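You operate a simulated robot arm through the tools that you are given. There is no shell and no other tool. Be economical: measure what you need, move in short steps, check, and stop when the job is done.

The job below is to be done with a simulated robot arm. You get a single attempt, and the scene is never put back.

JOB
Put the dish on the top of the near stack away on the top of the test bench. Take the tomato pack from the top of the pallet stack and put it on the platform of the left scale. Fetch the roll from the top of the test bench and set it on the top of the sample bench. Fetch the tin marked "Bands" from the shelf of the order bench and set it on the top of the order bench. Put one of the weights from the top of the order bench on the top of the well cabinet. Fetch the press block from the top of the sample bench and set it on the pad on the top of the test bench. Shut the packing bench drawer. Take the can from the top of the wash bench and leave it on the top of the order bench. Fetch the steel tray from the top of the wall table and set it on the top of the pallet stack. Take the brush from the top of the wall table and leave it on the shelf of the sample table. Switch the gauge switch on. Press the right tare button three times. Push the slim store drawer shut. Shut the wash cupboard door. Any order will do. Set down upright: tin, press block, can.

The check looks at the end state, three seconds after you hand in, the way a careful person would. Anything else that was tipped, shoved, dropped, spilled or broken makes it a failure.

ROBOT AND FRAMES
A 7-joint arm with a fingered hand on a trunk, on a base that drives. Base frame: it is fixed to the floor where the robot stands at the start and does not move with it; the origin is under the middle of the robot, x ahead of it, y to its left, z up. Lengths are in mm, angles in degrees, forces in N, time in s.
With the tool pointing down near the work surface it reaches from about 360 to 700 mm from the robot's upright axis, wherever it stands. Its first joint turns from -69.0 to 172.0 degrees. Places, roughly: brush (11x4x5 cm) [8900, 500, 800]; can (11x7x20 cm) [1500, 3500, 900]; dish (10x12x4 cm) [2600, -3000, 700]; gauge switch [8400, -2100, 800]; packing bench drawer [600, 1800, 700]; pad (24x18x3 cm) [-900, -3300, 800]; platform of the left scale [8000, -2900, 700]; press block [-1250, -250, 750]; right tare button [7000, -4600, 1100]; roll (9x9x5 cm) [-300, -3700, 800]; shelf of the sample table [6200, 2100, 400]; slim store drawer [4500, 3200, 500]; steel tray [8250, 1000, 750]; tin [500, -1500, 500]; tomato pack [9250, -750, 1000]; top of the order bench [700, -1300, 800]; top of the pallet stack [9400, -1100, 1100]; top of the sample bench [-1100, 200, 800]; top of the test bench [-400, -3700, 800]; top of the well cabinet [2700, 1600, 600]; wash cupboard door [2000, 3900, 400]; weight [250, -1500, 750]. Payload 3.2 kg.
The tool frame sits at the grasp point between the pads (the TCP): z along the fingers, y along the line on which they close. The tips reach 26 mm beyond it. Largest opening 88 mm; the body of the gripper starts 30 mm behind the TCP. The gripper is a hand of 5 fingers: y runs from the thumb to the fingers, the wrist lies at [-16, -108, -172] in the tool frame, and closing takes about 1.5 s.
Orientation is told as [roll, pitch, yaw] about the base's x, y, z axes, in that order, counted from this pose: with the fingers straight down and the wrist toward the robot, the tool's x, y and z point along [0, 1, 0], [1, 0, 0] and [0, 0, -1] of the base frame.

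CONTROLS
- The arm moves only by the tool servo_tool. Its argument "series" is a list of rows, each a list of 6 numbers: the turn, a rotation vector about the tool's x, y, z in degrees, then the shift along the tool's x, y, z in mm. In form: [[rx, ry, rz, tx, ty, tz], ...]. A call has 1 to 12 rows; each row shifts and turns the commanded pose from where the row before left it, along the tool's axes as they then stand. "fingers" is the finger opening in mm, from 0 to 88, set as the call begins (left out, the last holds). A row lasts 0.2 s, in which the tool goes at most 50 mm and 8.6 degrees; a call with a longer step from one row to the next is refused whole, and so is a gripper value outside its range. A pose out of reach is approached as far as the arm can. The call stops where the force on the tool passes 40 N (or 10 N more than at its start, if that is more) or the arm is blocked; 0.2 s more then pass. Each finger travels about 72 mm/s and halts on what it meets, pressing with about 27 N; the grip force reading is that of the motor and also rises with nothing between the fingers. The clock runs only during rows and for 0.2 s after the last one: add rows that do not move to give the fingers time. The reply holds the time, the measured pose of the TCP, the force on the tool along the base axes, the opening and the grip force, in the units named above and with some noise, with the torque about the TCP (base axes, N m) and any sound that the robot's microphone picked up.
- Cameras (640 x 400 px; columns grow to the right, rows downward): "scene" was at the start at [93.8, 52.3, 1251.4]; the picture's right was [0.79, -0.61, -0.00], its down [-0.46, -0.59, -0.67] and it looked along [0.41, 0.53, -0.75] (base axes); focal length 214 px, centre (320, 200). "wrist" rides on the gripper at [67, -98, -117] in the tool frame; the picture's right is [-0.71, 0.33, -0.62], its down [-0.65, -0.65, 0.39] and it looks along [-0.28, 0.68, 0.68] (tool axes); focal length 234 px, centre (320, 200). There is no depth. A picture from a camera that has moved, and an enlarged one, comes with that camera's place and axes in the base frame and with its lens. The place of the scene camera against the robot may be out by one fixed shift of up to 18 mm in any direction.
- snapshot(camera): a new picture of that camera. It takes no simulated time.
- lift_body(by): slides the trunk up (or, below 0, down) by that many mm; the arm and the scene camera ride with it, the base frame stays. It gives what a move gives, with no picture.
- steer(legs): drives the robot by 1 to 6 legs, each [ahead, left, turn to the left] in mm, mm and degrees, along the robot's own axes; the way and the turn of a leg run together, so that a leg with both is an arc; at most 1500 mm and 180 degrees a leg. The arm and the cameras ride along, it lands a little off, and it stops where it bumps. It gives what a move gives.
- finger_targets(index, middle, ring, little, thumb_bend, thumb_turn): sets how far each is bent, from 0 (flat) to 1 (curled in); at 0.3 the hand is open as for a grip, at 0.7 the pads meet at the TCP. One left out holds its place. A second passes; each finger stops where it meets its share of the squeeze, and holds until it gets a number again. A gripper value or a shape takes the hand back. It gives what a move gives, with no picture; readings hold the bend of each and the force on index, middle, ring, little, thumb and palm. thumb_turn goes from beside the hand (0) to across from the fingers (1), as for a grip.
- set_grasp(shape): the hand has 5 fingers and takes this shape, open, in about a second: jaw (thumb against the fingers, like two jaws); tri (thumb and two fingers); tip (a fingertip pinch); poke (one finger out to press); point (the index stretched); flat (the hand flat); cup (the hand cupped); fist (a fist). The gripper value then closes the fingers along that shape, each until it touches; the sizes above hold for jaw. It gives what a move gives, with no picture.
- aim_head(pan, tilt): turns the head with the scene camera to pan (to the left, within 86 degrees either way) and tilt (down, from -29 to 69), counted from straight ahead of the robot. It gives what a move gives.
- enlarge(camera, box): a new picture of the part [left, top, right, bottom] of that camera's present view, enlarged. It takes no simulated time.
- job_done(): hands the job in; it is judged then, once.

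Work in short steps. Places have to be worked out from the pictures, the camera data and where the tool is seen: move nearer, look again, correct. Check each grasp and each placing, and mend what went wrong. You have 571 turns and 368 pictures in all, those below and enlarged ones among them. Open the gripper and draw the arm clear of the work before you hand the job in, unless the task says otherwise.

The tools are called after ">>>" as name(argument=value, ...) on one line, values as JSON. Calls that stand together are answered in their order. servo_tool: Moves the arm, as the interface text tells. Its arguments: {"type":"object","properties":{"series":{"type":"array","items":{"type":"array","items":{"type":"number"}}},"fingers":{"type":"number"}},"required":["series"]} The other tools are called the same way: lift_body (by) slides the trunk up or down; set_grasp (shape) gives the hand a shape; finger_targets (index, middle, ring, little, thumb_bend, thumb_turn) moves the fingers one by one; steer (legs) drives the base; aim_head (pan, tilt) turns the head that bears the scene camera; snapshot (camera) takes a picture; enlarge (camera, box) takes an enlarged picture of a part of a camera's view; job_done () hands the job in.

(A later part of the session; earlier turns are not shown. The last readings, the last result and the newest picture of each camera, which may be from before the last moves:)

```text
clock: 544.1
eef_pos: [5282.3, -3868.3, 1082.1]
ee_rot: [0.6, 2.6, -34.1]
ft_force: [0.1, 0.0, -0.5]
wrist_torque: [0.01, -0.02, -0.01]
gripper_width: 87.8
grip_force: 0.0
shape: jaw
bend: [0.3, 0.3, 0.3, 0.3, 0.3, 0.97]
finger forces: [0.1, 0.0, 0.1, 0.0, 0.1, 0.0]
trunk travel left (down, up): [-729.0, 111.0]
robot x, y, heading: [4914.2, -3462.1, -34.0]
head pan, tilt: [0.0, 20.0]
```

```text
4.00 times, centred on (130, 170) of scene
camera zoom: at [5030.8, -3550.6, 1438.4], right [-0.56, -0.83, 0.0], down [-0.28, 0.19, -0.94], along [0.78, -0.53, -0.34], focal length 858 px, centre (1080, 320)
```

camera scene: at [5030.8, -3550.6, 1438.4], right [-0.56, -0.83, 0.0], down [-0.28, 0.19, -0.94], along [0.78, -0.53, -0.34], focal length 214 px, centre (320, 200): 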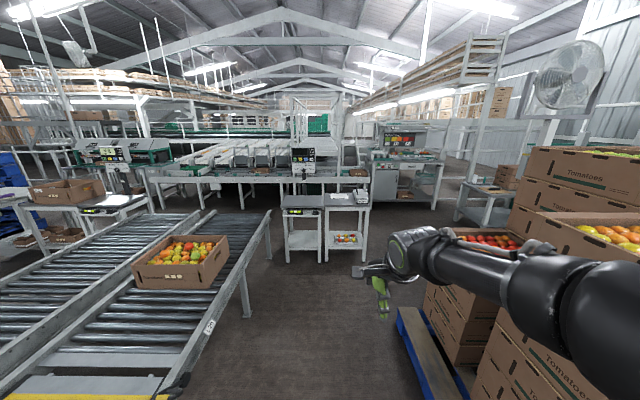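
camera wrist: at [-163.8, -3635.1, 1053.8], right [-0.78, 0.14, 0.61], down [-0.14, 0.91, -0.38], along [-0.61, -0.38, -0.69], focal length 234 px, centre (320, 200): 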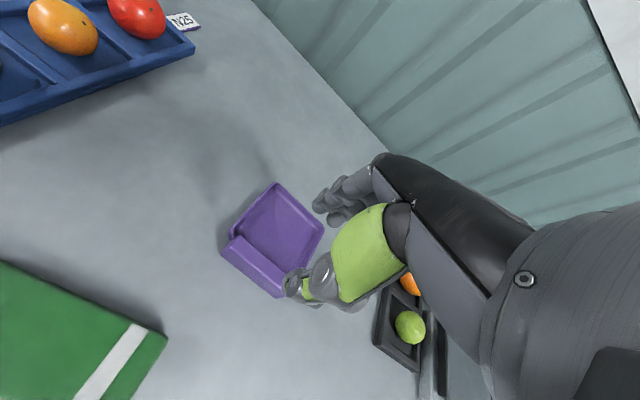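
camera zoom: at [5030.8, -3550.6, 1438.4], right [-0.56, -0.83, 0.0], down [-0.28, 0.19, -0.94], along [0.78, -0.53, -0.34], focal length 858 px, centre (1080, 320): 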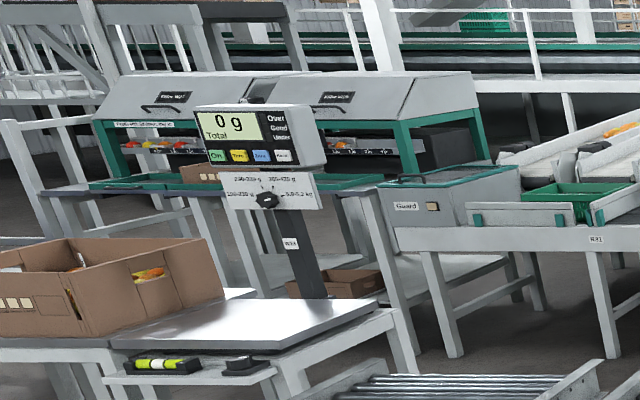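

The right scale's display (with its yellow Tare key) is ahead. Drive nearer to judge access.

>>> steer(legs=[[1250, 0, -1]])

>>> aim_head(pan=0, tilt=35)

>>> snapshot(camera="scene")

```text
clock: 550.4
eef_pos: [6299.5, -4583.9, 1081.4]
ee_rot: [0.6, 2.7, -35.2]
ft_force: [-0.6, -0.1, 0.4]
wrist_torque: [0.04, -0.01, -0.01]
gripper_width: 88.1
grip_force: 0.0
shape: jaw
bend: [0.3, 0.3, 0.3, 0.3, 0.3, 0.97]
finger forces: [0.0, 0.1, 0.0, 0.1, 0.0, 0.1]
trunk travel left (down, up): [-729.0, 111.0]
robot x, y, heading: [5937.3, -4170.1, -35.1]
head pan, tilt: [0.0, 20.0]
```

```text
clock: 551.1
eef_pos: [6298.8, -4584.3, 1081.4]
ee_rot: [0.7, 2.7, -35.4]
ft_force: [0.6, 0.3, 0.7]
wrist_torque: [-0.02, 0.0, 0.01]
gripper_width: 87.8
grip_force: 0.0
shape: jaw
bend: [0.3, 0.3, 0.3, 0.3, 0.3, 0.97]
finger forces: [0.1, 0.1, 0.0, 0.0, 0.1, 0.0]
trunk travel left (down, up): [-729.0, 111.0]
robot x, y, heading: [5938.2, -4170.1, -35.3]
head pan, tilt: [0.0, 35.0]
```

```text
234 pictures are left
camera scene: at [6049.1, -4259.2, 1414.7], right [-0.58, -0.82, 0.0], down [-0.47, 0.33, -0.82], along [0.67, -0.47, -0.57], focal length 214 px, centre (320, 200)
```

scene: 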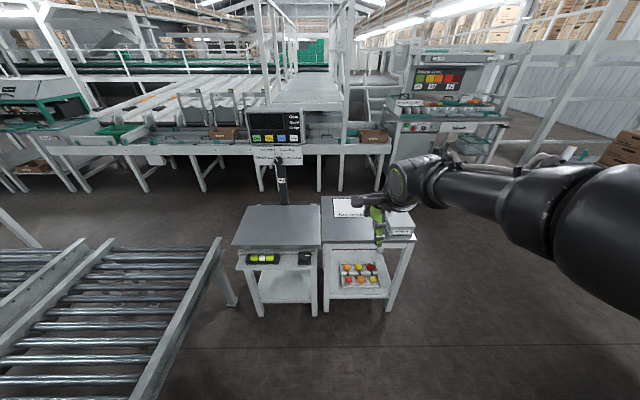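

The button is reachable from the front. I set the poke shape and turn the tool horizontal (pointing forward) here in free space.

>>> set_grasp(shape="poke")

>>> servo_tool(series=[[-7.7, 0, 0, 0, -20, 0], [-7.7, 0, 0, 0, -20, 0], [-7.7, 0, 0, 0, -20, 0], [-7.7, 0, 0, 0, 0, 0], [-7.7, 0, 0, 0, 0, 0], [-7.7, 0, 0, 0, 0, 0], [-7.7, 0, 0, 0, 0, 0], [-7.7, 0, 0, 0, 0, 0], [-7.7, 0, 0, 0, 0, 0], [-7.7, 0, 0, 0, 0, 0], [-7.7, 0, 0, 0, 0, 0], [-7.7, 0, 0, 0, 0, 0]])

>>> snapshot(camera="scene")

>>> snapshot(camera="wrist")

```text
clock: 552.0
eef_pos: [6298.9, -4582.9, 1081.8]
ee_rot: [0.6, 2.8, -35.3]
ft_force: [0.6, 0.1, -0.5]
wrist_torque: [-0.02, -0.02, -0.01]
gripper_width: 0.3
grip_force: 0.0
shape: poke
bend: [0.7, 0.7, 0.99, 0.99, 0.0, 1.0]
finger forces: [0.1, 0.1, 0.0, 0.0, 0.0, 0.1]
trunk travel left (down, up): [-729.0, 111.0]
robot x, y, heading: [5939.2, -4169.3, -35.3]
head pan, tilt: [0.0, 35.0]
```

```text
clock: 554.6
eef_pos: [6281.1, -4541.6, 1078.0]
ee_rot: [0.3, -44.1, -29.7]
ft_force: [0.1, -0.4, 0.4]
wrist_torque: [-0.01, -0.01, -0.02]
gripper_width: 0.1
grip_force: 0.1
shape: poke
bend: [0.7, 0.7, 0.99, 0.99, 0.0, 1.0]
finger forces: [0.0, 0.0, 0.1, 0.1, 0.0, 0.0]
out of reach, approached as far as the arm can: row 1, 2, 6, 7, 8, 9, 10, 11, 12
trunk travel left (down, up): [-729.0, 111.0]
robot x, y, heading: [5941.1, -4166.5, -35.3]
head pan, tilt: [0.0, 35.0]
```

```text
233 pictures are left
camera scene: at [6049.1, -4259.3, 1414.6], right [-0.58, -0.82, 0.0], down [-0.47, 0.33, -0.82], along [0.67, -0.47, -0.57], focal length 214 px, centre (320, 200)
```

scene: 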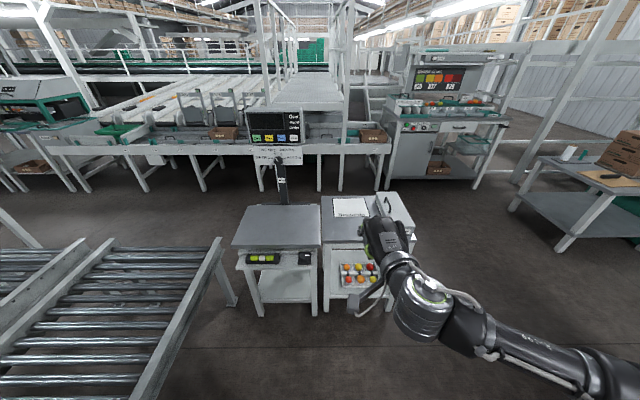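

```text
232 pictures are left
camera wrist: at [6183.0, -4408.2, 1094.5], right [-0.52, -0.52, 0.68], down [-0.49, -0.46, -0.74], along [0.7, -0.72, -0.02], focal length 234 px, centre (320, 200)
```

wrist: 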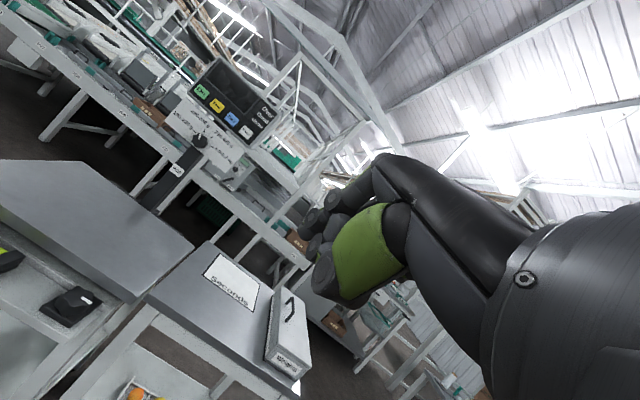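

>>> set_grasp(shape="point")

>>> enlarge(camera="scene", box=[320, 180, 480, 340])

>>> snapshot(camera="wrist")

```text
clock: 555.5
eef_pos: [6281.6, -4541.2, 1076.3]
ee_rot: [0.2, -44.0, -29.7]
ft_force: [0.7, -0.4, 0.1]
wrist_torque: [-0.02, -0.01, 0.02]
gripper_width: 0.0
grip_force: 0.0
shape: point
bend: [0.2, 1.0, 1.0, 1.0, 0.99, 0.86]
finger forces: [0.1, 0.1, 0.1, 0.1, 0.0, 0.0]
trunk travel left (down, up): [-729.0, 111.0]
robot x, y, heading: [5942.4, -4171.4, -34.9]
head pan, tilt: [0.0, 35.0]
```

```text
2.50 times, centred on (400, 260) of scene
camera zoom: at [6049.1, -4259.2, 1414.6], right [-0.58, -0.82, 0.0], down [-0.47, 0.33, -0.82], along [0.67, -0.47, -0.57], focal length 536 px, centre (120, 50)
```

zoom: 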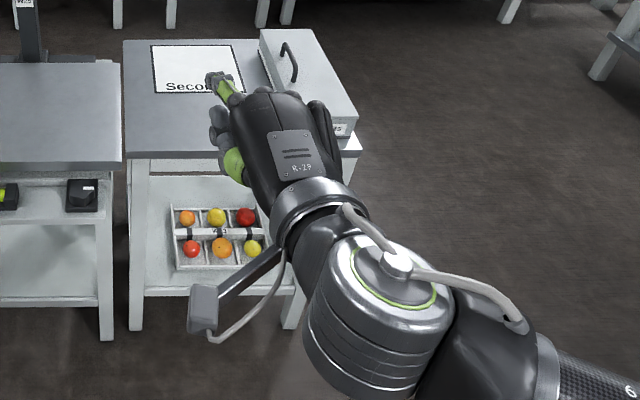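

```text
230 pictures are left
camera wrist: at [6183.0, -4408.2, 1094.4], right [-0.52, -0.52, 0.68], down [-0.49, -0.46, -0.74], along [0.7, -0.72, -0.02], focal length 234 px, centre (320, 200)
```

wrist: 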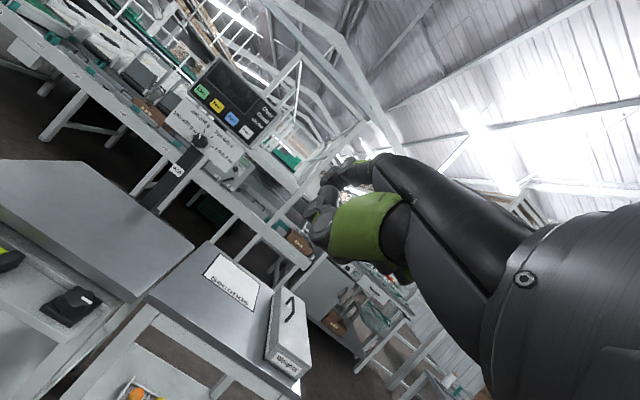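

The index tip sits at ≈(+17,+46,−30) in the tool frame, pointing level — good. Button ≈(6994,−4628,1081). I shift the hand left 190 mm and retest.

>>> servo_tool(series=[[0, 0, 0, 40, 0, 0], [0, 0, 0, 40, 0, 0], [0, 0, 0, 40, 0, 0], [0, 0, 0, 40, 0, 0], [0, 0, 0, 30, 0, 0], [0, 0, 0, 0, 0, 0]])

```text
clock: 557.0
eef_pos: [6374.7, -4376.6, 1077.9]
ee_rot: [0.4, -44.1, -29.8]
ft_force: [-0.4, -0.8, -0.8]
wrist_torque: [0.01, -0.01, 0.04]
gripper_width: 0.2
grip_force: 0.0
shape: point
bend: [0.2, 1.0, 1.0, 1.0, 0.99, 0.86]
finger forces: [0.0, 0.0, 0.1, 0.0, 0.1, 0.0]
trunk travel left (down, up): [-729.0, 111.0]
robot x, y, heading: [5940.2, -4171.0, -35.1]
head pan, tilt: [0.0, 35.0]
```

>>> lift_body(by=-50)

>>> steer(legs=[[450, 128, 0]])

>>> snapshot(camera="scene")

>>> snapshot(camera="wrist")

```text
clock: 557.9
eef_pos: [6375.7, -4376.0, 1027.5]
ee_rot: [0.2, -44.0, -29.7]
ft_force: [-0.3, 0.6, 0.9]
wrist_torque: [-0.01, 0.02, -0.01]
gripper_width: 0.0
grip_force: 0.1
shape: point
bend: [0.2, 1.0, 1.0, 1.0, 0.99, 0.86]
finger forces: [0.0, 0.0, 0.0, 0.0, 0.1, 0.1]
trunk travel left (down, up): [-679.0, 161.0]
robot x, y, heading: [5940.5, -4173.0, -35.3]
head pan, tilt: [0.0, 35.0]
```

```text
clock: 560.7
eef_pos: [6815.5, -4532.6, 1027.1]
ee_rot: [0.1, -44.1, -29.7]
ft_force: [0.8, 0.6, -0.7]
wrist_torque: [0.01, -0.01, -0.06]
gripper_width: 0.0
grip_force: 0.1
shape: point
bend: [0.2, 1.0, 1.0, 1.0, 0.99, 0.86]
finger forces: [0.1, 0.0, 0.0, 0.0, 0.0, 0.1]
trunk travel left (down, up): [-679.0, 161.0]
robot x, y, heading: [6378.3, -4323.6, -35.1]
head pan, tilt: [0.0, 35.0]
```

```text
229 pictures are left
camera scene: at [6490.2, -4414.7, 1364.5], right [-0.58, -0.82, 0.0], down [-0.47, 0.33, -0.82], along [0.67, -0.47, -0.57], focal length 214 px, centre (320, 200)
```

scene: 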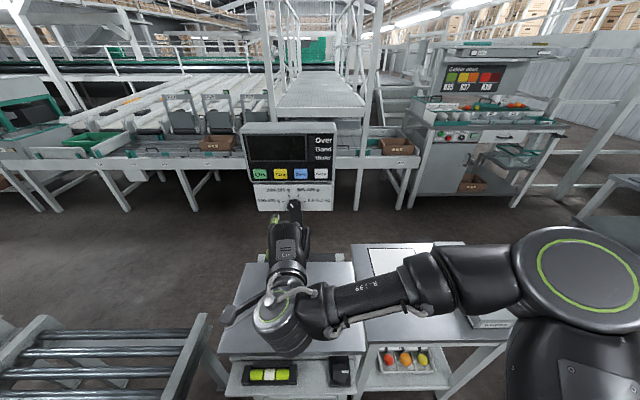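

```text
228 pictures are left
camera wrist: at [6718.0, -4399.3, 1044.0], right [-0.52, -0.52, 0.68], down [-0.5, -0.46, -0.73], along [0.7, -0.72, -0.02], focal length 234 px, centre (320, 200)
```

wrist: 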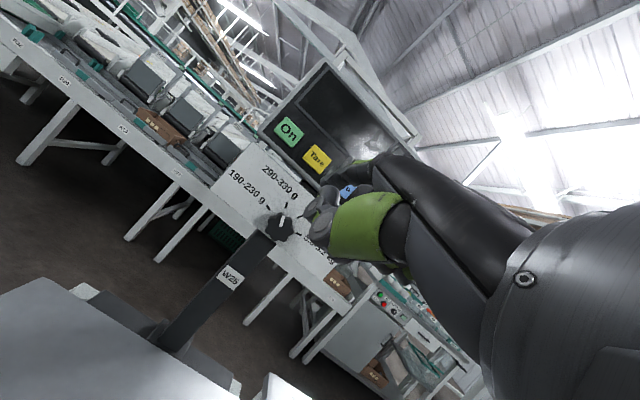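

>>> enlarge(camera="scene", box=[235, 110, 355, 240])

>>> enlarge(camera="wrist", box=[250, 90, 410, 270])

```text
3.08 times, centred on (295, 175) of scene
camera zoom: at [6490.2, -4414.7, 1364.5], right [-0.58, -0.82, 0.0], down [-0.47, 0.33, -0.82], along [0.67, -0.47, -0.57], focal length 660 px, centre (397, 277)
```

zoom: 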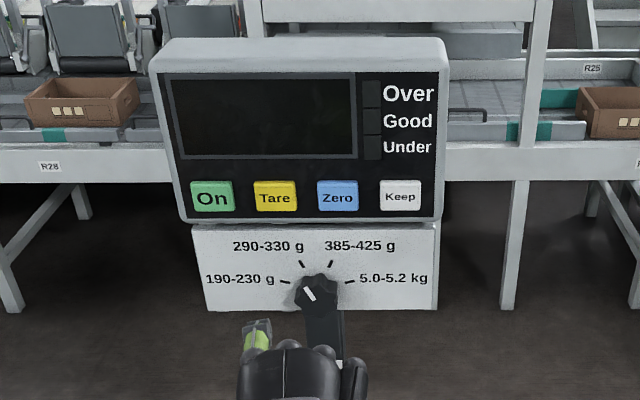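

```text
2.22 times, centred on (330, 180) of wrist
camera zoom: at [6718.0, -4399.3, 1044.0], right [-0.52, -0.52, 0.68], down [-0.5, -0.46, -0.73], along [0.7, -0.72, -0.02], focal length 520 px, centre (298, 244)
```

zoom: 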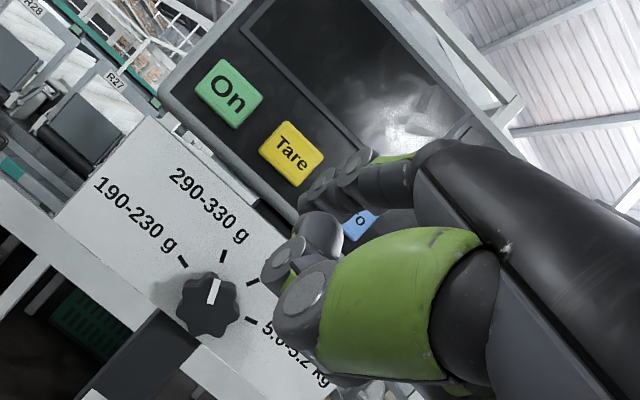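

Triangulated: the tip must go ~18 mm left, ~14 mm down and ~200 mm forward. Adjust and drive 100 mm closer.

>>> servo_tool(series=[[0, 0, 0, 18, -10, 10], [0, 0, 0, 0, 0, 0]])

>>> steer(legs=[[110, 0, 0]])

>>> enlarge(camera="scene", box=[200, 100, 360, 230])

>>> enlarge(camera="wrist", box=[250, 60, 410, 240])

```text
clock: 561.3
eef_pos: [6825.4, -4517.9, 1012.8]
ee_rot: [0.3, -44.0, -29.9]
ft_force: [0.4, 0.1, -0.4]
wrist_torque: [0.02, -0.01, 0.02]
gripper_width: 0.0
grip_force: 0.1
shape: point
bend: [0.2, 1.0, 1.0, 1.0, 0.99, 0.86]
finger forces: [0.0, 0.0, 0.0, 0.0, 0.0, 0.2]
trunk travel left (down, up): [-679.0, 161.0]
robot x, y, heading: [6381.6, -4324.5, -35.6]
head pan, tilt: [0.0, 35.0]
```

```text
clock: 562.5
eef_pos: [6914.7, -4581.0, 1012.8]
ee_rot: [0.2, -44.0, -29.8]
ft_force: [-0.1, -0.4, -0.1]
wrist_torque: [-0.02, -0.01, 0.04]
gripper_width: 0.0
grip_force: 0.0
shape: point
bend: [0.2, 1.0, 1.0, 1.0, 0.99, 0.86]
finger forces: [0.1, 0.0, 0.0, 0.1, 0.0, 0.1]
trunk travel left (down, up): [-679.0, 161.0]
robot x, y, heading: [6467.4, -4388.2, -35.2]
head pan, tilt: [0.0, 35.0]
```

```text
3.08 times, centred on (280, 165) of scene
camera zoom: at [6579.2, -4478.0, 1364.5], right [-0.58, -0.82, 0.0], down [-0.47, 0.33, -0.82], along [0.67, -0.47, -0.57], focal length 660 px, centre (443, 308)
```

zoom: 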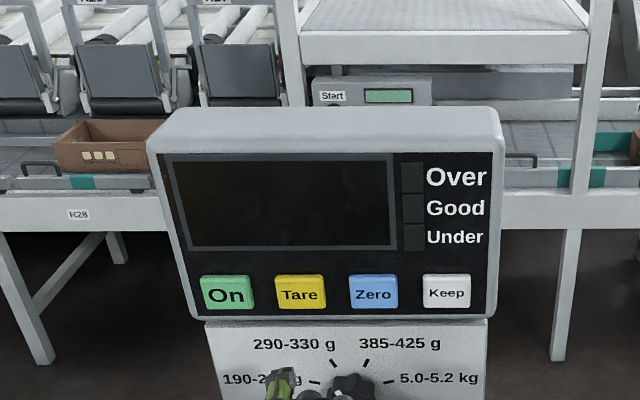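

```text
2.22 times, centred on (330, 150) of wrist
camera zoom: at [6815.7, -4446.8, 1029.1], right [-0.52, -0.52, 0.68], down [-0.5, -0.46, -0.73], along [0.7, -0.72, -0.02], focal length 520 px, centre (298, 311)
```

zoom: 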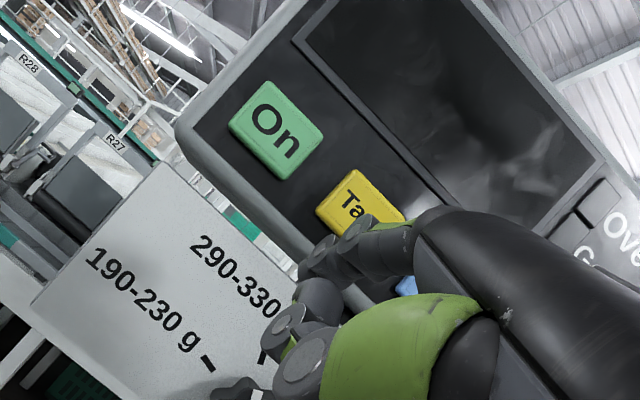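

Refined: button (7009,−4631,1080); tip is ~15 mm low and ~85 mm short. Raise 15, advance 55, and look.

>>> servo_tool(series=[[0, 0, 0, -4, 10, -11], [0, 0, 0, -2, 20, 19], [0, 0, 0, -2, 20, 19], [0, 0, 0, 0, 0, 0]])

>>> enlarge(camera="scene", box=[200, 100, 360, 230])

>>> enlarge(camera="wrist", box=[250, 60, 410, 240])

```text
clock: 563.5
eef_pos: [6957.1, -4613.7, 1028.4]
ee_rot: [0.2, -44.0, -29.8]
ft_force: [-2.4, 2.7, -0.1]
wrist_torque: [-0.08, -0.12, 0.08]
gripper_width: 83.5
grip_force: 0.0
shape: point
bend: [0.21, 1.0, 1.0, 1.0, 0.99, 0.86]
finger forces: [4.1, 0.1, 0.0, 0.1, 0.0, 0.1]
trunk travel left (down, up): [-679.0, 161.0]
robot x, y, heading: [6469.0, -4386.0, -35.4]
head pan, tilt: [0.0, 35.0]
```

```text
3.08 times, centred on (280, 165) of scene
camera zoom: at [6577.5, -4477.0, 1364.7], right [-0.58, -0.82, 0.0], down [-0.47, 0.33, -0.82], along [0.67, -0.47, -0.57], focal length 660 px, centre (443, 308)
```

zoom: 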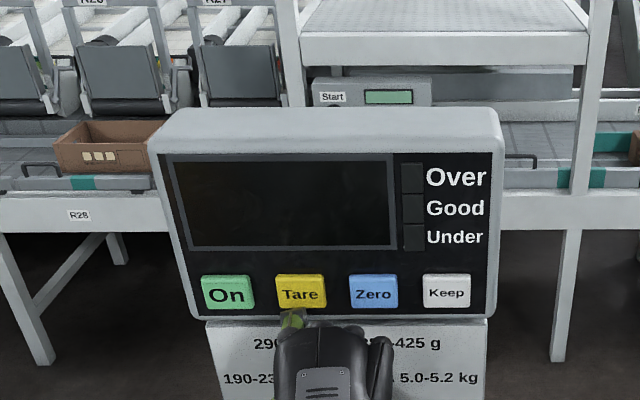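

```text
2.22 times, centred on (330, 150) of wrist
camera zoom: at [6858.3, -4479.5, 1046.5], right [-0.52, -0.52, 0.68], down [-0.49, -0.46, -0.74], along [0.7, -0.72, -0.02], focal length 520 px, centre (298, 311)
```

zoom: 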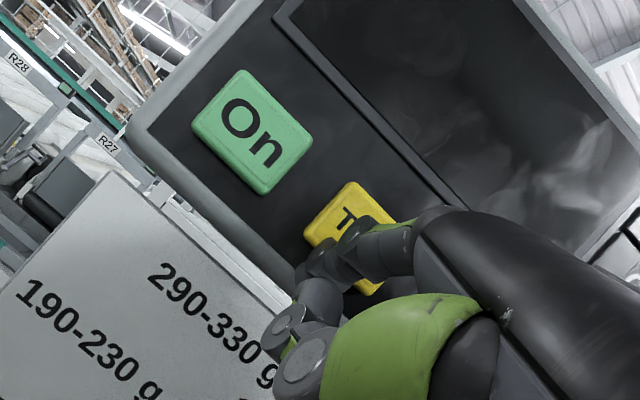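

The tip touches the panel just below the Tare key. Retreat 15 mm, raise 20 mm.

>>> servo_tool(series=[[0, 0, 0, 0, -11, -10], [0, 0, 0, 0, 14, -14], [0, 0, 0, 0, 0, 0]])

>>> enlarge(camera="scene", box=[240, 140, 320, 205])

```text
clock: 564.3
eef_pos: [6943.6, -4607.4, 1046.8]
ee_rot: [0.1, -44.0, -29.7]
ft_force: [-0.6, -0.5, -0.2]
wrist_torque: [0.04, 0.01, 0.0]
gripper_width: 83.5
grip_force: 0.0
shape: point
bend: [0.2, 1.0, 1.0, 1.0, 0.99, 0.86]
finger forces: [0.0, 0.1, 0.0, 0.0, 0.0, 0.0]
trunk travel left (down, up): [-679.0, 161.0]
robot x, y, heading: [6472.2, -4385.1, -35.6]
head pan, tilt: [0.0, 35.0]
```

```text
6.15 times, centred on (280, 172) of scene
camera zoom: at [6579.0, -4477.9, 1364.5], right [-0.58, -0.82, 0.0], down [-0.47, 0.33, -0.82], along [0.67, -0.47, -0.57], focal length 1320 px, centre (566, 369)
```

zoom: 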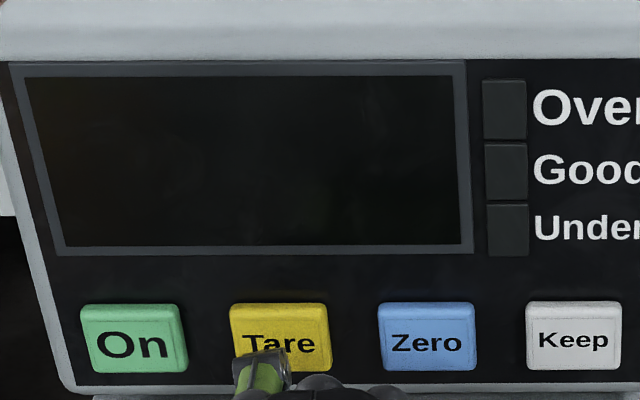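

Now the tip is over the Tare key. Press forward gently.

>>> servo_tool(series=[[0, 0, 0, 0, 7, 7], [0, 0, 0, 0, 4, 4], [0, 0, 0, 0, 3, 3], [0, 0, 0, 0, 2, 2], [0, 0, 0, 0, 0, 0]])

>>> enlarge(camera="scene", box=[240, 140, 320, 205])

```text
clock: 565.5
eef_pos: [6958.6, -4614.0, 1051.0]
ee_rot: [0.3, -44.4, -29.8]
ft_force: [-21.5, 11.8, 7.6]
wrist_torque: [-0.42, -0.95, 0.21]
gripper_width: 83.5
grip_force: 0.1
shape: point
bend: [0.22, 1.0, 1.0, 1.0, 0.99, 0.86]
finger forces: [24.5, 0.0, 0.0, 0.1, 0.0, 0.0]
trunk travel left (down, up): [-679.0, 161.0]
robot x, y, heading: [6468.8, -4388.7, -35.5]
head pan, tilt: [0.0, 35.0]
heard: click
```

```text
6.15 times, centred on (280, 172) of scene
camera zoom: at [6569.7, -4472.7, 1365.7], right [-0.58, -0.82, 0.0], down [-0.46, 0.33, -0.82], along [0.67, -0.48, -0.57], focal length 1320 px, centre (566, 369)
```

zoom: 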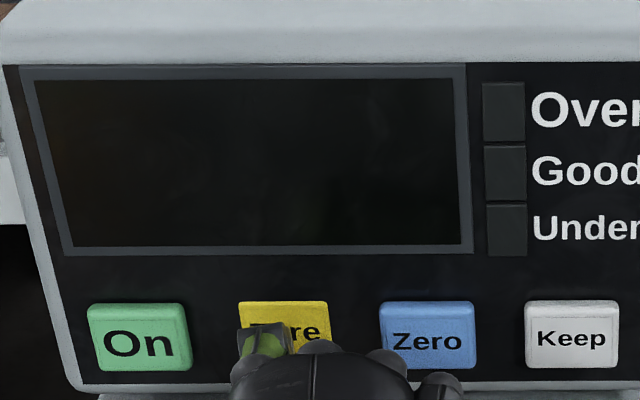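

A click: pressed once. Retract and press again.

>>> servo_tool(series=[[0, 0, 0, 0, -6, -6], [0, 0, 0, 0, -5, -5], [0, 0, 0, 0, 0, 0], [0, 0, 0, 0, 0, 0]])

>>> servo_tool(series=[[0, 0, 0, 0, 5, 5], [0, 0, 0, 0, 3, 3], [0, 0, 0, 0, 2, 2], [0, 0, 0, 0, 1, 1], [0, 0, 0, 0, 0, 0]])

```text
clock: 566.5
eef_pos: [6950.3, -4612.2, 1046.6]
ee_rot: [0.3, -44.0, -29.8]
ft_force: [-1.1, 0.8, -0.5]
wrist_torque: [-0.04, 0.01, -0.02]
gripper_width: 83.5
grip_force: 0.0
shape: point
bend: [0.21, 1.0, 1.0, 1.0, 0.99, 0.86]
finger forces: [1.7, 0.0, 0.0, 0.1, 0.0, 0.0]
trunk travel left (down, up): [-679.0, 161.0]
robot x, y, heading: [6472.1, -4389.9, -35.4]
head pan, tilt: [0.0, 35.0]
```

```text
clock: 567.7
eef_pos: [6958.4, -4613.9, 1051.1]
ee_rot: [0.2, -44.5, -29.8]
ft_force: [-19.1, 11.8, 8.4]
wrist_torque: [-0.41, -0.87, 0.25]
gripper_width: 83.6
grip_force: 0.1
shape: point
bend: [0.22, 1.0, 1.0, 1.0, 0.99, 0.86]
finger forces: [22.6, 0.1, 0.0, 0.0, 0.0, 0.0]
trunk travel left (down, up): [-679.0, 161.0]
robot x, y, heading: [6470.2, -4390.0, -35.3]
head pan, tilt: [0.0, 35.0]
```

No click — it hadn't fully released. Retreat further (18 mm) and press again.

>>> servo_tool(series=[[0, 0, 0, 0, -7, -7], [0, 0, 0, 0, -7, -7], [0, 0, 0, 0, -5, -5], [0, 0, 0, 0, 0, 0], [0, 0, 0, 0, 0, 0]])

>>> servo_tool(series=[[0, 0, 0, 0, 7, 7], [0, 0, 0, 0, 6, 6], [0, 0, 0, 0, 4, 4], [0, 0, 0, 0, 2, 2], [0, 0, 0, 0, 0, 0]])

```text
clock: 568.9
eef_pos: [6939.8, -4604.1, 1046.4]
ee_rot: [0.2, -44.0, -29.9]
ft_force: [-0.1, 0.5, 0.4]
wrist_torque: [0.01, 0.0, 0.03]
gripper_width: 83.5
grip_force: 0.2
shape: point
bend: [0.2, 1.0, 1.0, 1.0, 0.99, 0.86]
finger forces: [0.0, 0.0, 0.1, 0.1, 0.1, 0.0]
trunk travel left (down, up): [-679.0, 161.0]
robot x, y, heading: [6471.7, -4386.3, -35.4]
head pan, tilt: [0.0, 35.0]
```

```text
clock: 570.1
eef_pos: [6957.9, -4613.7, 1051.1]
ee_rot: [0.2, -44.5, -29.7]
ft_force: [-19.5, 12.2, 9.5]
wrist_torque: [-0.45, -0.97, 0.25]
gripper_width: 83.4
grip_force: 0.0
shape: point
bend: [0.22, 1.0, 1.0, 1.0, 0.99, 0.86]
finger forces: [23.7, 0.1, 0.1, 0.0, 0.1, 0.0]
trunk travel left (down, up): [-679.0, 161.0]
robot x, y, heading: [6471.5, -4388.2, -35.6]
head pan, tilt: [0.0, 35.0]
heard: click
```

Second click. Once more.

>>> servo_tool(series=[[0, 0, 0, 0, -7, -7], [0, 0, 0, 0, -7, -7], [0, 0, 0, 0, -5, -5], [0, 0, 0, 0, 0, 0], [0, 0, 0, 0, 0, 0]])

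>>> servo_tool(series=[[0, 0, 0, 0, 7, 7], [0, 0, 0, 0, 6, 6], [0, 0, 0, 0, 4, 4], [0, 0, 0, 0, 2, 2], [0, 0, 0, 0, 0, 0]])

```text
clock: 571.3
eef_pos: [6939.9, -4605.4, 1048.0]
ee_rot: [0.3, -44.1, -29.9]
ft_force: [-0.1, -0.4, -0.8]
wrist_torque: [-0.01, -0.01, -0.01]
gripper_width: 83.8
grip_force: 0.1
shape: point
bend: [0.2, 1.0, 1.0, 1.0, 0.99, 0.86]
finger forces: [0.0, 0.0, 0.0, 0.0, 0.0, 0.1]
trunk travel left (down, up): [-679.0, 161.0]
robot x, y, heading: [6475.2, -4387.4, -35.5]
head pan, tilt: [0.0, 35.0]
```

```text
clock: 572.5
eef_pos: [6958.1, -4614.4, 1051.4]
ee_rot: [0.1, -44.6, -29.8]
ft_force: [-21.1, 13.3, 9.2]
wrist_torque: [-0.5, -0.95, 0.28]
gripper_width: 83.3
grip_force: 0.1
shape: point
bend: [0.21, 1.0, 1.0, 1.0, 0.99, 0.86]
finger forces: [24.7, 0.0, 0.1, 0.1, 0.1, 0.0]
trunk travel left (down, up): [-679.0, 161.0]
robot x, y, heading: [6469.5, -4387.2, -35.4]
head pan, tilt: [0.0, 35.0]
heard: click
```

Three clicks heard. Retract the finger, back away, and restore the tool-down jaw pose.

>>> servo_tool(series=[[0, 0, 0, 0, -14, -14], [0, 0, 0, 0, -14, -14], [0, 0, 0, 0, 0, 0]])

>>> steer(legs=[[-600, -120, 0]])

>>> servo_tool(series=[[8, 0, 0, -20, 0, 0], [8, 0, 0, -20, 0, 0], [8, 0, 0, -20, 0, 0], [8, 0, 0, -20, 0, 0], [8, 0, 0, -20, 0, 0], [4, 0, 0, -20, 0, 0], [0, 0, 5, -20, 0, 0], [0, 0, 0, 0, 0, 0]])

>>> set_grasp(shape="jaw")

>>> aim_head(pan=60, tilt=15)

>>> snapshot(camera="scene")

```text
clock: 573.3
eef_pos: [6931.8, -4600.5, 1045.0]
ee_rot: [0.2, -43.8, -29.9]
ft_force: [0.6, 0.1, -0.2]
wrist_torque: [0.03, -0.02, 0.03]
gripper_width: 83.3
grip_force: 0.0
shape: point
bend: [0.2, 1.0, 1.0, 1.0, 0.99, 0.86]
finger forces: [0.0, 0.0, 0.0, 0.1, 0.0, 0.0]
trunk travel left (down, up): [-679.0, 161.0]
robot x, y, heading: [6469.8, -4389.2, -35.5]
head pan, tilt: [0.0, 35.0]
```

```text
clock: 576.7
eef_pos: [6369.3, -4347.0, 1046.3]
ee_rot: [0.1, -44.0, -29.5]
ft_force: [0.0, -0.1, 0.3]
wrist_torque: [-0.01, -0.04, 0.0]
gripper_width: 83.5
grip_force: 0.0
shape: point
bend: [0.2, 1.0, 1.0, 1.0, 0.99, 0.86]
finger forces: [0.0, 0.1, 0.1, 0.0, 0.0, 0.0]
trunk travel left (down, up): [-679.0, 161.0]
robot x, y, heading: [5907.7, -4139.0, -35.1]
head pan, tilt: [0.0, 35.0]
```

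```text
clock: 578.5
eef_pos: [6300.5, -4469.1, 1047.2]
ee_rot: [0.1, 0.1, -34.3]
ft_force: [0.1, 0.4, -0.1]
wrist_torque: [0.01, -0.02, -0.01]
gripper_width: 83.5
grip_force: 0.1
shape: point
bend: [0.2, 1.0, 1.0, 1.0, 0.99, 0.86]
finger forces: [0.0, 0.1, 0.0, 0.1, 0.0, 0.0]
trunk travel left (down, up): [-679.0, 161.0]
robot x, y, heading: [5908.1, -4137.9, -34.9]
head pan, tilt: [0.0, 35.0]
```

```text
clock: 579.4
eef_pos: [6301.0, -4470.9, 1047.9]
ee_rot: [0.1, 0.1, -34.5]
ft_force: [0.1, -0.6, -0.1]
wrist_torque: [-0.01, 0.0, -0.01]
gripper_width: 87.9
grip_force: 0.0
shape: jaw
bend: [0.3, 0.3, 0.3, 0.3, 0.3, 0.97]
finger forces: [0.0, 0.1, 0.0, 0.0, 0.0, 0.0]
trunk travel left (down, up): [-679.0, 161.0]
robot x, y, heading: [5906.3, -4135.8, -35.0]
head pan, tilt: [0.0, 35.0]
```

```text
clock: 580.7
eef_pos: [6300.3, -4469.0, 1046.2]
ee_rot: [0.1, 0.0, -34.4]
ft_force: [0.2, -0.1, -0.8]
wrist_torque: [0.0, -0.01, 0.01]
gripper_width: 87.8
grip_force: 0.0
shape: jaw
bend: [0.3, 0.3, 0.3, 0.3, 0.3, 0.97]
finger forces: [0.0, 0.0, 0.0, 0.0, 0.1, 0.0]
trunk travel left (down, up): [-679.0, 161.0]
robot x, y, heading: [5906.1, -4136.8, -35.1]
head pan, tilt: [60.0, 15.0]
```

```text
219 pictures are left
camera scene: at [6028.3, -4136.7, 1396.6], right [0.42, -0.91, 0.0], down [-0.24, -0.11, -0.97], along [0.88, 0.41, -0.26], focal length 214 px, centre (320, 200)
```

scene: 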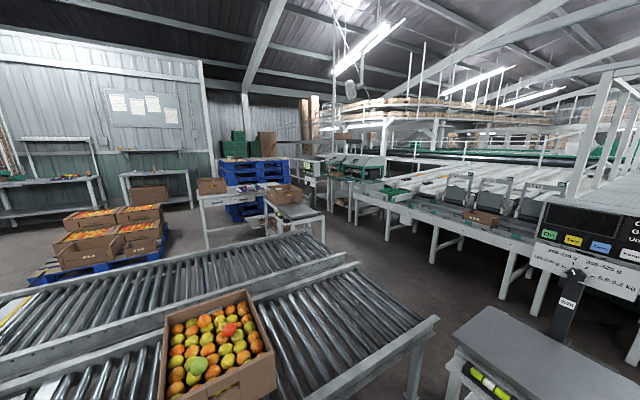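

The left scale and gauge switch lie beyond the conveyors; I must go round their near end. Drive back along the aisle.

>>> steer(legs=[[-1450, 0, 0], [-1450, 0, 0], [-1450, 0, 0], [-950, 0, 0]])

>>> aim_head(pan=70, tilt=25)

>>> snapshot(camera="scene")

```text
clock: 606.1
eef_pos: [1991.2, -1398.4, 1047.8]
ee_rot: [0.1, 0.0, -34.6]
ft_force: [-1.1, 0.3, -0.6]
wrist_torque: [-0.03, -0.01, 0.03]
gripper_width: 87.8
grip_force: 0.0
shape: jaw
bend: [0.3, 0.3, 0.3, 0.3, 0.3, 0.97]
finger forces: [0.0, 0.0, 0.0, 0.0, 0.0, 0.0]
trunk travel left (down, up): [-679.0, 161.0]
robot x, y, heading: [1597.9, -1065.7, -35.7]
head pan, tilt: [60.0, 15.0]
```

```text
clock: 606.8
eef_pos: [1992.2, -1398.9, 1047.2]
ee_rot: [0.1, 0.0, -34.6]
ft_force: [0.3, 0.0, 0.3]
wrist_torque: [0.03, -0.05, 0.03]
gripper_width: 88.0
grip_force: 0.0
shape: jaw
bend: [0.3, 0.3, 0.3, 0.3, 0.3, 0.97]
finger forces: [0.1, 0.1, 0.1, 0.1, 0.0, 0.0]
trunk travel left (down, up): [-679.0, 161.0]
robot x, y, heading: [1597.7, -1064.1, -35.2]
head pan, tilt: [70.0, 25.0]
```

```text
218 pictures are left
camera scene: at [1712.5, -1052.0, 1380.4], right [0.57, -0.82, 0.0], down [-0.35, -0.24, -0.91], along [0.75, 0.52, -0.42], focal length 214 px, centre (320, 200)
```

scene: 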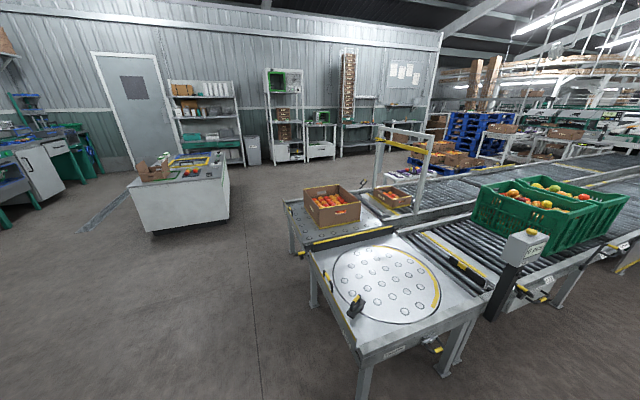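

>>> steer(legs=[[-150, 0, 0], [0, 0, 90.5], [1450, 0, 0], [900, -200, 0], [0, -400, 0]])

>>> aim_head(pan=-75, tilt=20)

>>> snapshot(camera="scene")

```text
clock: 607.6
eef_pos: [1986.4, -1385.1, 1046.6]
ee_rot: [0.1, 0.0, -34.0]
ft_force: [-0.7, 0.2, -0.6]
wrist_torque: [0.01, 0.01, 0.05]
gripper_width: 88.0
grip_force: 0.1
shape: jaw
bend: [0.3, 0.3, 0.3, 0.3, 0.3, 0.97]
finger forces: [0.1, 0.0, 0.1, 0.0, 0.1, 0.0]
trunk travel left (down, up): [-679.0, 161.0]
robot x, y, heading: [1586.7, -1060.5, -34.9]
head pan, tilt: [70.0, 25.0]
stopped in leg 1: the robot was blocked; the commanded pose is now the measured one
```

```text
clock: 609.9
eef_pos: [1987.3, -1386.1, 1047.1]
ee_rot: [0.2, 0.1, -34.0]
ft_force: [-0.3, 0.8, 0.0]
wrist_torque: [0.03, 0.04, -0.02]
gripper_width: 87.9
grip_force: 0.1
shape: jaw
bend: [0.3, 0.3, 0.3, 0.3, 0.3, 0.97]
finger forces: [0.1, 0.1, 0.0, 0.0, 0.1, 0.0]
trunk travel left (down, up): [-679.0, 161.0]
robot x, y, heading: [1595.4, -1058.0, -34.6]
head pan, tilt: [-75.0, 20.0]
```

```text
217 pictures are left
camera scene: at [1596.9, -1182.3, 1388.4], right [-0.94, 0.34, 0.0], down [0.12, 0.32, -0.94], along [-0.32, -0.89, -0.34], focal length 214 px, centre (320, 200)
```

scene: 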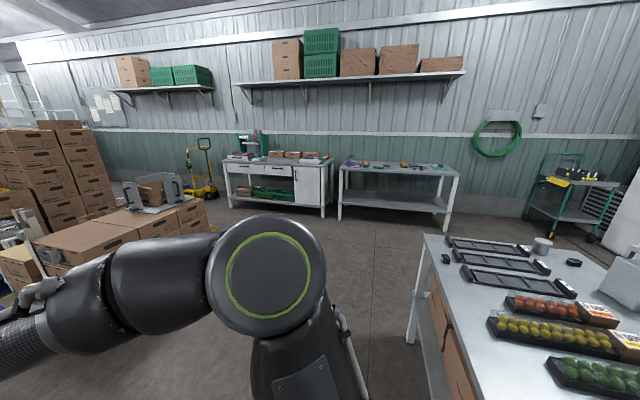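

I backed into the order bench's far side. Move away forward, then check that nothing on it shifted.

>>> steer(legs=[[80, 60, 0]])

>>> aim_head(pan=-86, tilt=35)

>>> snapshot(camera="scene")

```text
clock: 611.1
eef_pos: [2086.7, -1380.7, 1046.4]
ee_rot: [0.0, 0.1, -34.0]
ft_force: [0.3, 0.2, -0.2]
wrist_torque: [-0.01, 0.03, -0.02]
gripper_width: 87.9
grip_force: 0.0
shape: jaw
bend: [0.3, 0.3, 0.3, 0.3, 0.3, 0.97]
finger forces: [0.1, 0.1, 0.0, 0.0, 0.1, 0.1]
trunk travel left (down, up): [-679.0, 161.0]
robot x, y, heading: [1693.3, -1056.5, -34.6]
head pan, tilt: [-75.0, 20.0]
```

```text
clock: 611.9
eef_pos: [2086.2, -1381.5, 1047.2]
ee_rot: [0.2, 0.0, -34.0]
ft_force: [0.0, -0.2, 0.4]
wrist_torque: [-0.02, -0.03, 0.0]
gripper_width: 88.0
grip_force: 0.0
shape: jaw
bend: [0.3, 0.3, 0.3, 0.3, 0.3, 0.97]
finger forces: [0.0, 0.0, 0.0, 0.0, 0.1, 0.0]
trunk travel left (down, up): [-679.0, 161.0]
robot x, y, heading: [1691.8, -1056.0, -34.6]
head pan, tilt: [-85.9, 35.0]
```

```text
216 pictures are left
camera scene: at [1682.2, -1167.1, 1364.7], right [-0.86, 0.51, 0.0], down [0.29, 0.49, -0.82], along [-0.42, -0.71, -0.57], focal length 214 px, centre (320, 200)
```

scene: 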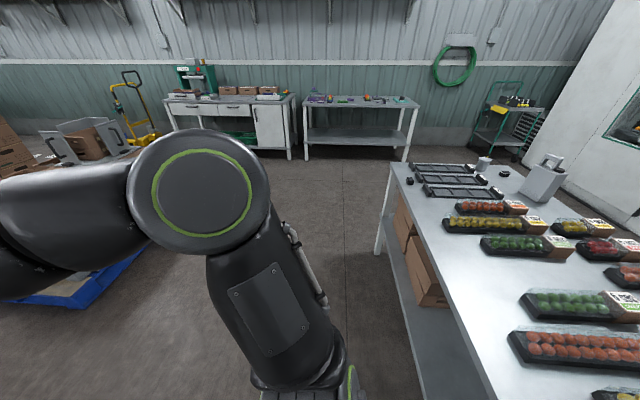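

All items on the order bench still stand. Turn left and go round the conveyors.

>>> steer(legs=[[0, 0, 90], [1400, 50, 0], [900, 0, 0]])

>>> aim_head(pan=-60, tilt=20)

>>> snapshot(camera="scene")

```text
clock: 627.0
eef_pos: [3306.2, 1250.1, 1046.4]
ee_rot: [0.2, 0.1, 56.0]
ft_force: [0.2, -0.7, 0.2]
wrist_torque: [-0.01, 0.02, 0.03]
gripper_width: 88.0
grip_force: 0.1
shape: jaw
bend: [0.3, 0.3, 0.3, 0.3, 0.3, 0.97]
finger forces: [0.0, 0.0, 0.0, 0.1, 0.0, 0.0]
trunk travel left (down, up): [-679.0, 161.0]
robot x, y, heading: [2972.4, 855.4, 55.4]
head pan, tilt: [-85.9, 35.0]
```

```text
clock: 627.9
eef_pos: [3306.6, 1249.9, 1046.8]
ee_rot: [0.1, 0.0, 56.0]
ft_force: [-0.1, 0.2, 0.4]
wrist_torque: [-0.03, 0.03, -0.02]
gripper_width: 88.1
grip_force: 0.1
shape: jaw
bend: [0.3, 0.3, 0.3, 0.3, 0.3, 0.97]
finger forces: [0.0, 0.0, 0.0, 0.0, 0.0, 0.0]
trunk travel left (down, up): [-679.0, 161.0]
robot x, y, heading: [2973.7, 855.1, 55.4]
head pan, tilt: [-60.0, 20.0]
```

```text
215 pictures are left
camera scene: at [3093.5, 878.0, 1388.4], right [-0.08, -1.0, 0.0], down [-0.34, 0.03, -0.94], along [0.94, -0.08, -0.34], focal length 214 px, centre (320, 200)
```

scene: 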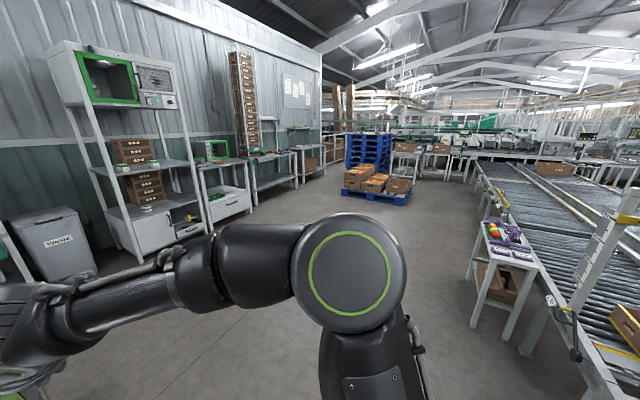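

The slim store is straight ahead of me (heading 55°). Look there now.

>>> aim_head(pan=0, tilt=20)

>>> snapshot(camera="scene")

```text
clock: 629.2
eef_pos: [3305.7, 1249.1, 1048.1]
ee_rot: [0.1, 0.0, 56.0]
ft_force: [0.4, 0.3, 0.7]
wrist_torque: [0.04, 0.01, 0.01]
gripper_width: 87.7
grip_force: 0.1
shape: jaw
bend: [0.3, 0.3, 0.3, 0.3, 0.3, 0.97]
finger forces: [0.1, 0.0, 0.0, 0.0, 0.0, 0.0]
trunk travel left (down, up): [-679.0, 161.0]
robot x, y, heading: [2975.2, 855.0, 55.3]
head pan, tilt: [0.0, 20.0]
```

```text
214 pictures are left
camera scene: at [3053.7, 962.3, 1388.4], right [0.82, -0.57, 0.0], down [-0.19, -0.28, -0.94], along [0.54, 0.77, -0.34], focal length 214 px, centre (320, 200)
```

scene: 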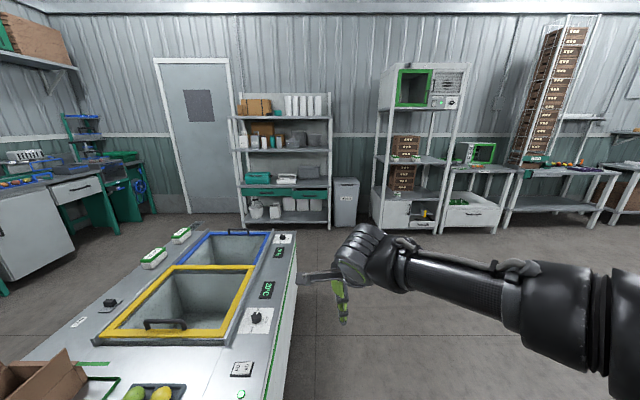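

>>> enlarge(camera="scene", box=[225, 150, 375, 240])

```text
4.27 times, centred on (300, 195) of scene
camera zoom: at [3053.7, 962.3, 1388.4], right [0.82, -0.57, 0.0], down [-0.19, -0.28, -0.94], along [0.54, 0.77, -0.34], focal length 915 px, centre (405, 221)
```

zoom: 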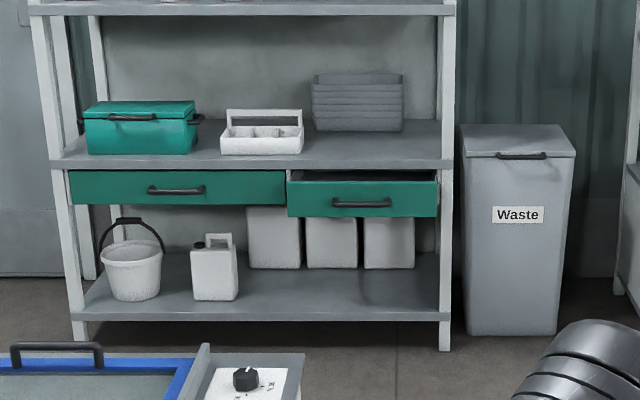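

The right-hand green drawer of the slim store is open. Drive round the cabinet toward it, then form a fist and tilt the hand forward.

>>> steer(legs=[[1450, -80, 0], [430, 215, 0]])

>>> set_grasp(shape="fist")

>>> servo_tool(series=[[-8, 0, 0, 0, 0, 0], [-8, 0, 0, 0, 0, 0], [-8, 0, 0, 0, 0, 0], [-8, 0, 0, 0, 0, 0], [-8, 0, 0, 0, 0, 0], [-5, 0, 0, 0, 0, 0], [0, 0, 0, 0, 0, 0]])

>>> lift_body(by=-400)

>>> aim_head(pan=0, tilt=30)

>>> snapshot(camera="scene")

```text
clock: 630.0
eef_pos: [3306.4, 1251.6, 1046.9]
ee_rot: [0.1, 0.1, 56.1]
ft_force: [0.7, 0.0, -0.2]
wrist_torque: [-0.01, -0.04, -0.02]
gripper_width: 87.7
grip_force: 0.1
shape: jaw
bend: [0.3, 0.3, 0.3, 0.3, 0.3, 0.97]
finger forces: [0.1, 0.0, 0.0, 0.0, 0.1, 0.0]
trunk travel left (down, up): [-679.0, 161.0]
robot x, y, heading: [2977.2, 853.8, 55.2]
head pan, tilt: [0.0, 20.0]
stopped in leg 1: the robot was blocked; the commanded pose is now the measured one
```

```text
clock: 630.9
eef_pos: [3307.4, 1252.5, 1046.5]
ee_rot: [0.1, -0.1, 56.1]
ft_force: [0.6, 0.3, -0.3]
wrist_torque: [-0.02, -0.04, -0.01]
gripper_width: 0.0
grip_force: 0.1
shape: fist
bend: [1.0, 1.0, 1.0, 1.0, 0.99, 0.84]
finger forces: [0.2, 0.1, 0.1, 0.1, 0.1, 0.0]
trunk travel left (down, up): [-679.0, 161.0]
robot x, y, heading: [2976.1, 856.8, 55.5]
head pan, tilt: [0.0, 20.0]
```

```text
clock: 632.5
eef_pos: [3307.6, 1252.0, 1046.7]
ee_rot: [0.2, -45.0, 56.0]
ft_force: [0.0, -0.7, -0.1]
wrist_torque: [0.0, 0.02, 0.02]
gripper_width: 0.1
grip_force: 0.0
shape: fist
bend: [1.0, 1.0, 1.0, 1.0, 0.99, 0.84]
finger forces: [0.1, 0.0, 0.1, 0.0, 0.0, 0.0]
trunk travel left (down, up): [-679.0, 161.0]
robot x, y, heading: [2979.0, 852.4, 55.3]
head pan, tilt: [0.0, 20.0]
```

```text
clock: 636.3
eef_pos: [3306.2, 1252.2, 646.9]
ee_rot: [0.2, -45.0, 56.0]
ft_force: [0.6, -0.4, -0.7]
wrist_torque: [0.0, -0.01, -0.01]
gripper_width: 0.0
grip_force: 0.0
shape: fist
bend: [1.0, 1.0, 1.0, 1.0, 0.99, 0.84]
finger forces: [0.1, 0.1, 0.1, 0.1, 0.0, 0.0]
trunk travel left (down, up): [-279.0, 561.0]
robot x, y, heading: [2978.1, 855.0, 55.4]
head pan, tilt: [0.0, 20.0]
```

```text
clock: 637.0
eef_pos: [3306.4, 1253.3, 646.5]
ee_rot: [0.2, -45.1, 56.0]
ft_force: [0.0, 0.7, 0.7]
wrist_torque: [0.0, 0.0, -0.03]
gripper_width: 0.0
grip_force: 0.0
shape: fist
bend: [1.0, 1.0, 1.0, 1.0, 0.99, 0.84]
finger forces: [0.0, 0.0, 0.0, 0.1, 0.0, 0.0]
trunk travel left (down, up): [-279.0, 561.0]
robot x, y, heading: [2977.0, 853.4, 55.5]
head pan, tilt: [0.0, 30.0]
```

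```text
212 pictures are left
camera scene: at [3053.4, 961.6, 972.4], right [0.82, -0.57, 0.0], down [-0.28, -0.41, -0.87], along [0.49, 0.71, -0.5], focal length 214 px, centre (320, 200)
```

scene: 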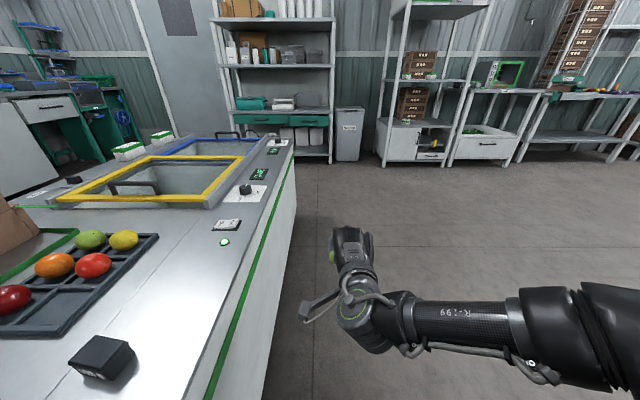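

I was blocked by the cabinet corner (nothing moved). Sidestep right 280 mm, then advance.

>>> steer(legs=[[0, -280, 0], [1450, 0, 0], [300, 0, 0]])

>>> snapshot(camera="scene")

```text
clock: 647.5
eef_pos: [4590.1, 2511.3, 645.6]
ee_rot: [0.1, -44.9, 53.9]
ft_force: [-0.7, 0.7, -0.3]
wrist_torque: [0.01, 0.0, -0.01]
gripper_width: 0.0
grip_force: 0.0
shape: fist
bend: [1.0, 1.0, 1.0, 1.0, 0.99, 0.84]
finger forces: [0.0, 0.1, 0.1, 0.0, 0.0, 0.0]
trunk travel left (down, up): [-279.0, 561.0]
robot x, y, heading: [4249.1, 2125.1, 53.6]
head pan, tilt: [0.0, 30.0]
```

```text
211 pictures are left
camera scene: at [4326.7, 2230.8, 972.4], right [0.8, -0.6, 0.0], down [-0.3, -0.4, -0.87], along [0.52, 0.69, -0.5], focal length 214 px, centre (320, 200)
```

scene: 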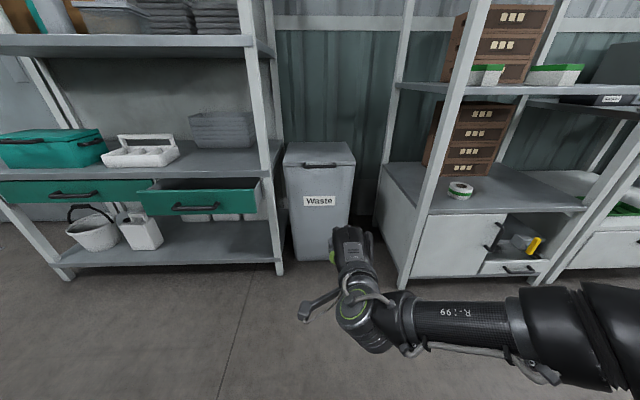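

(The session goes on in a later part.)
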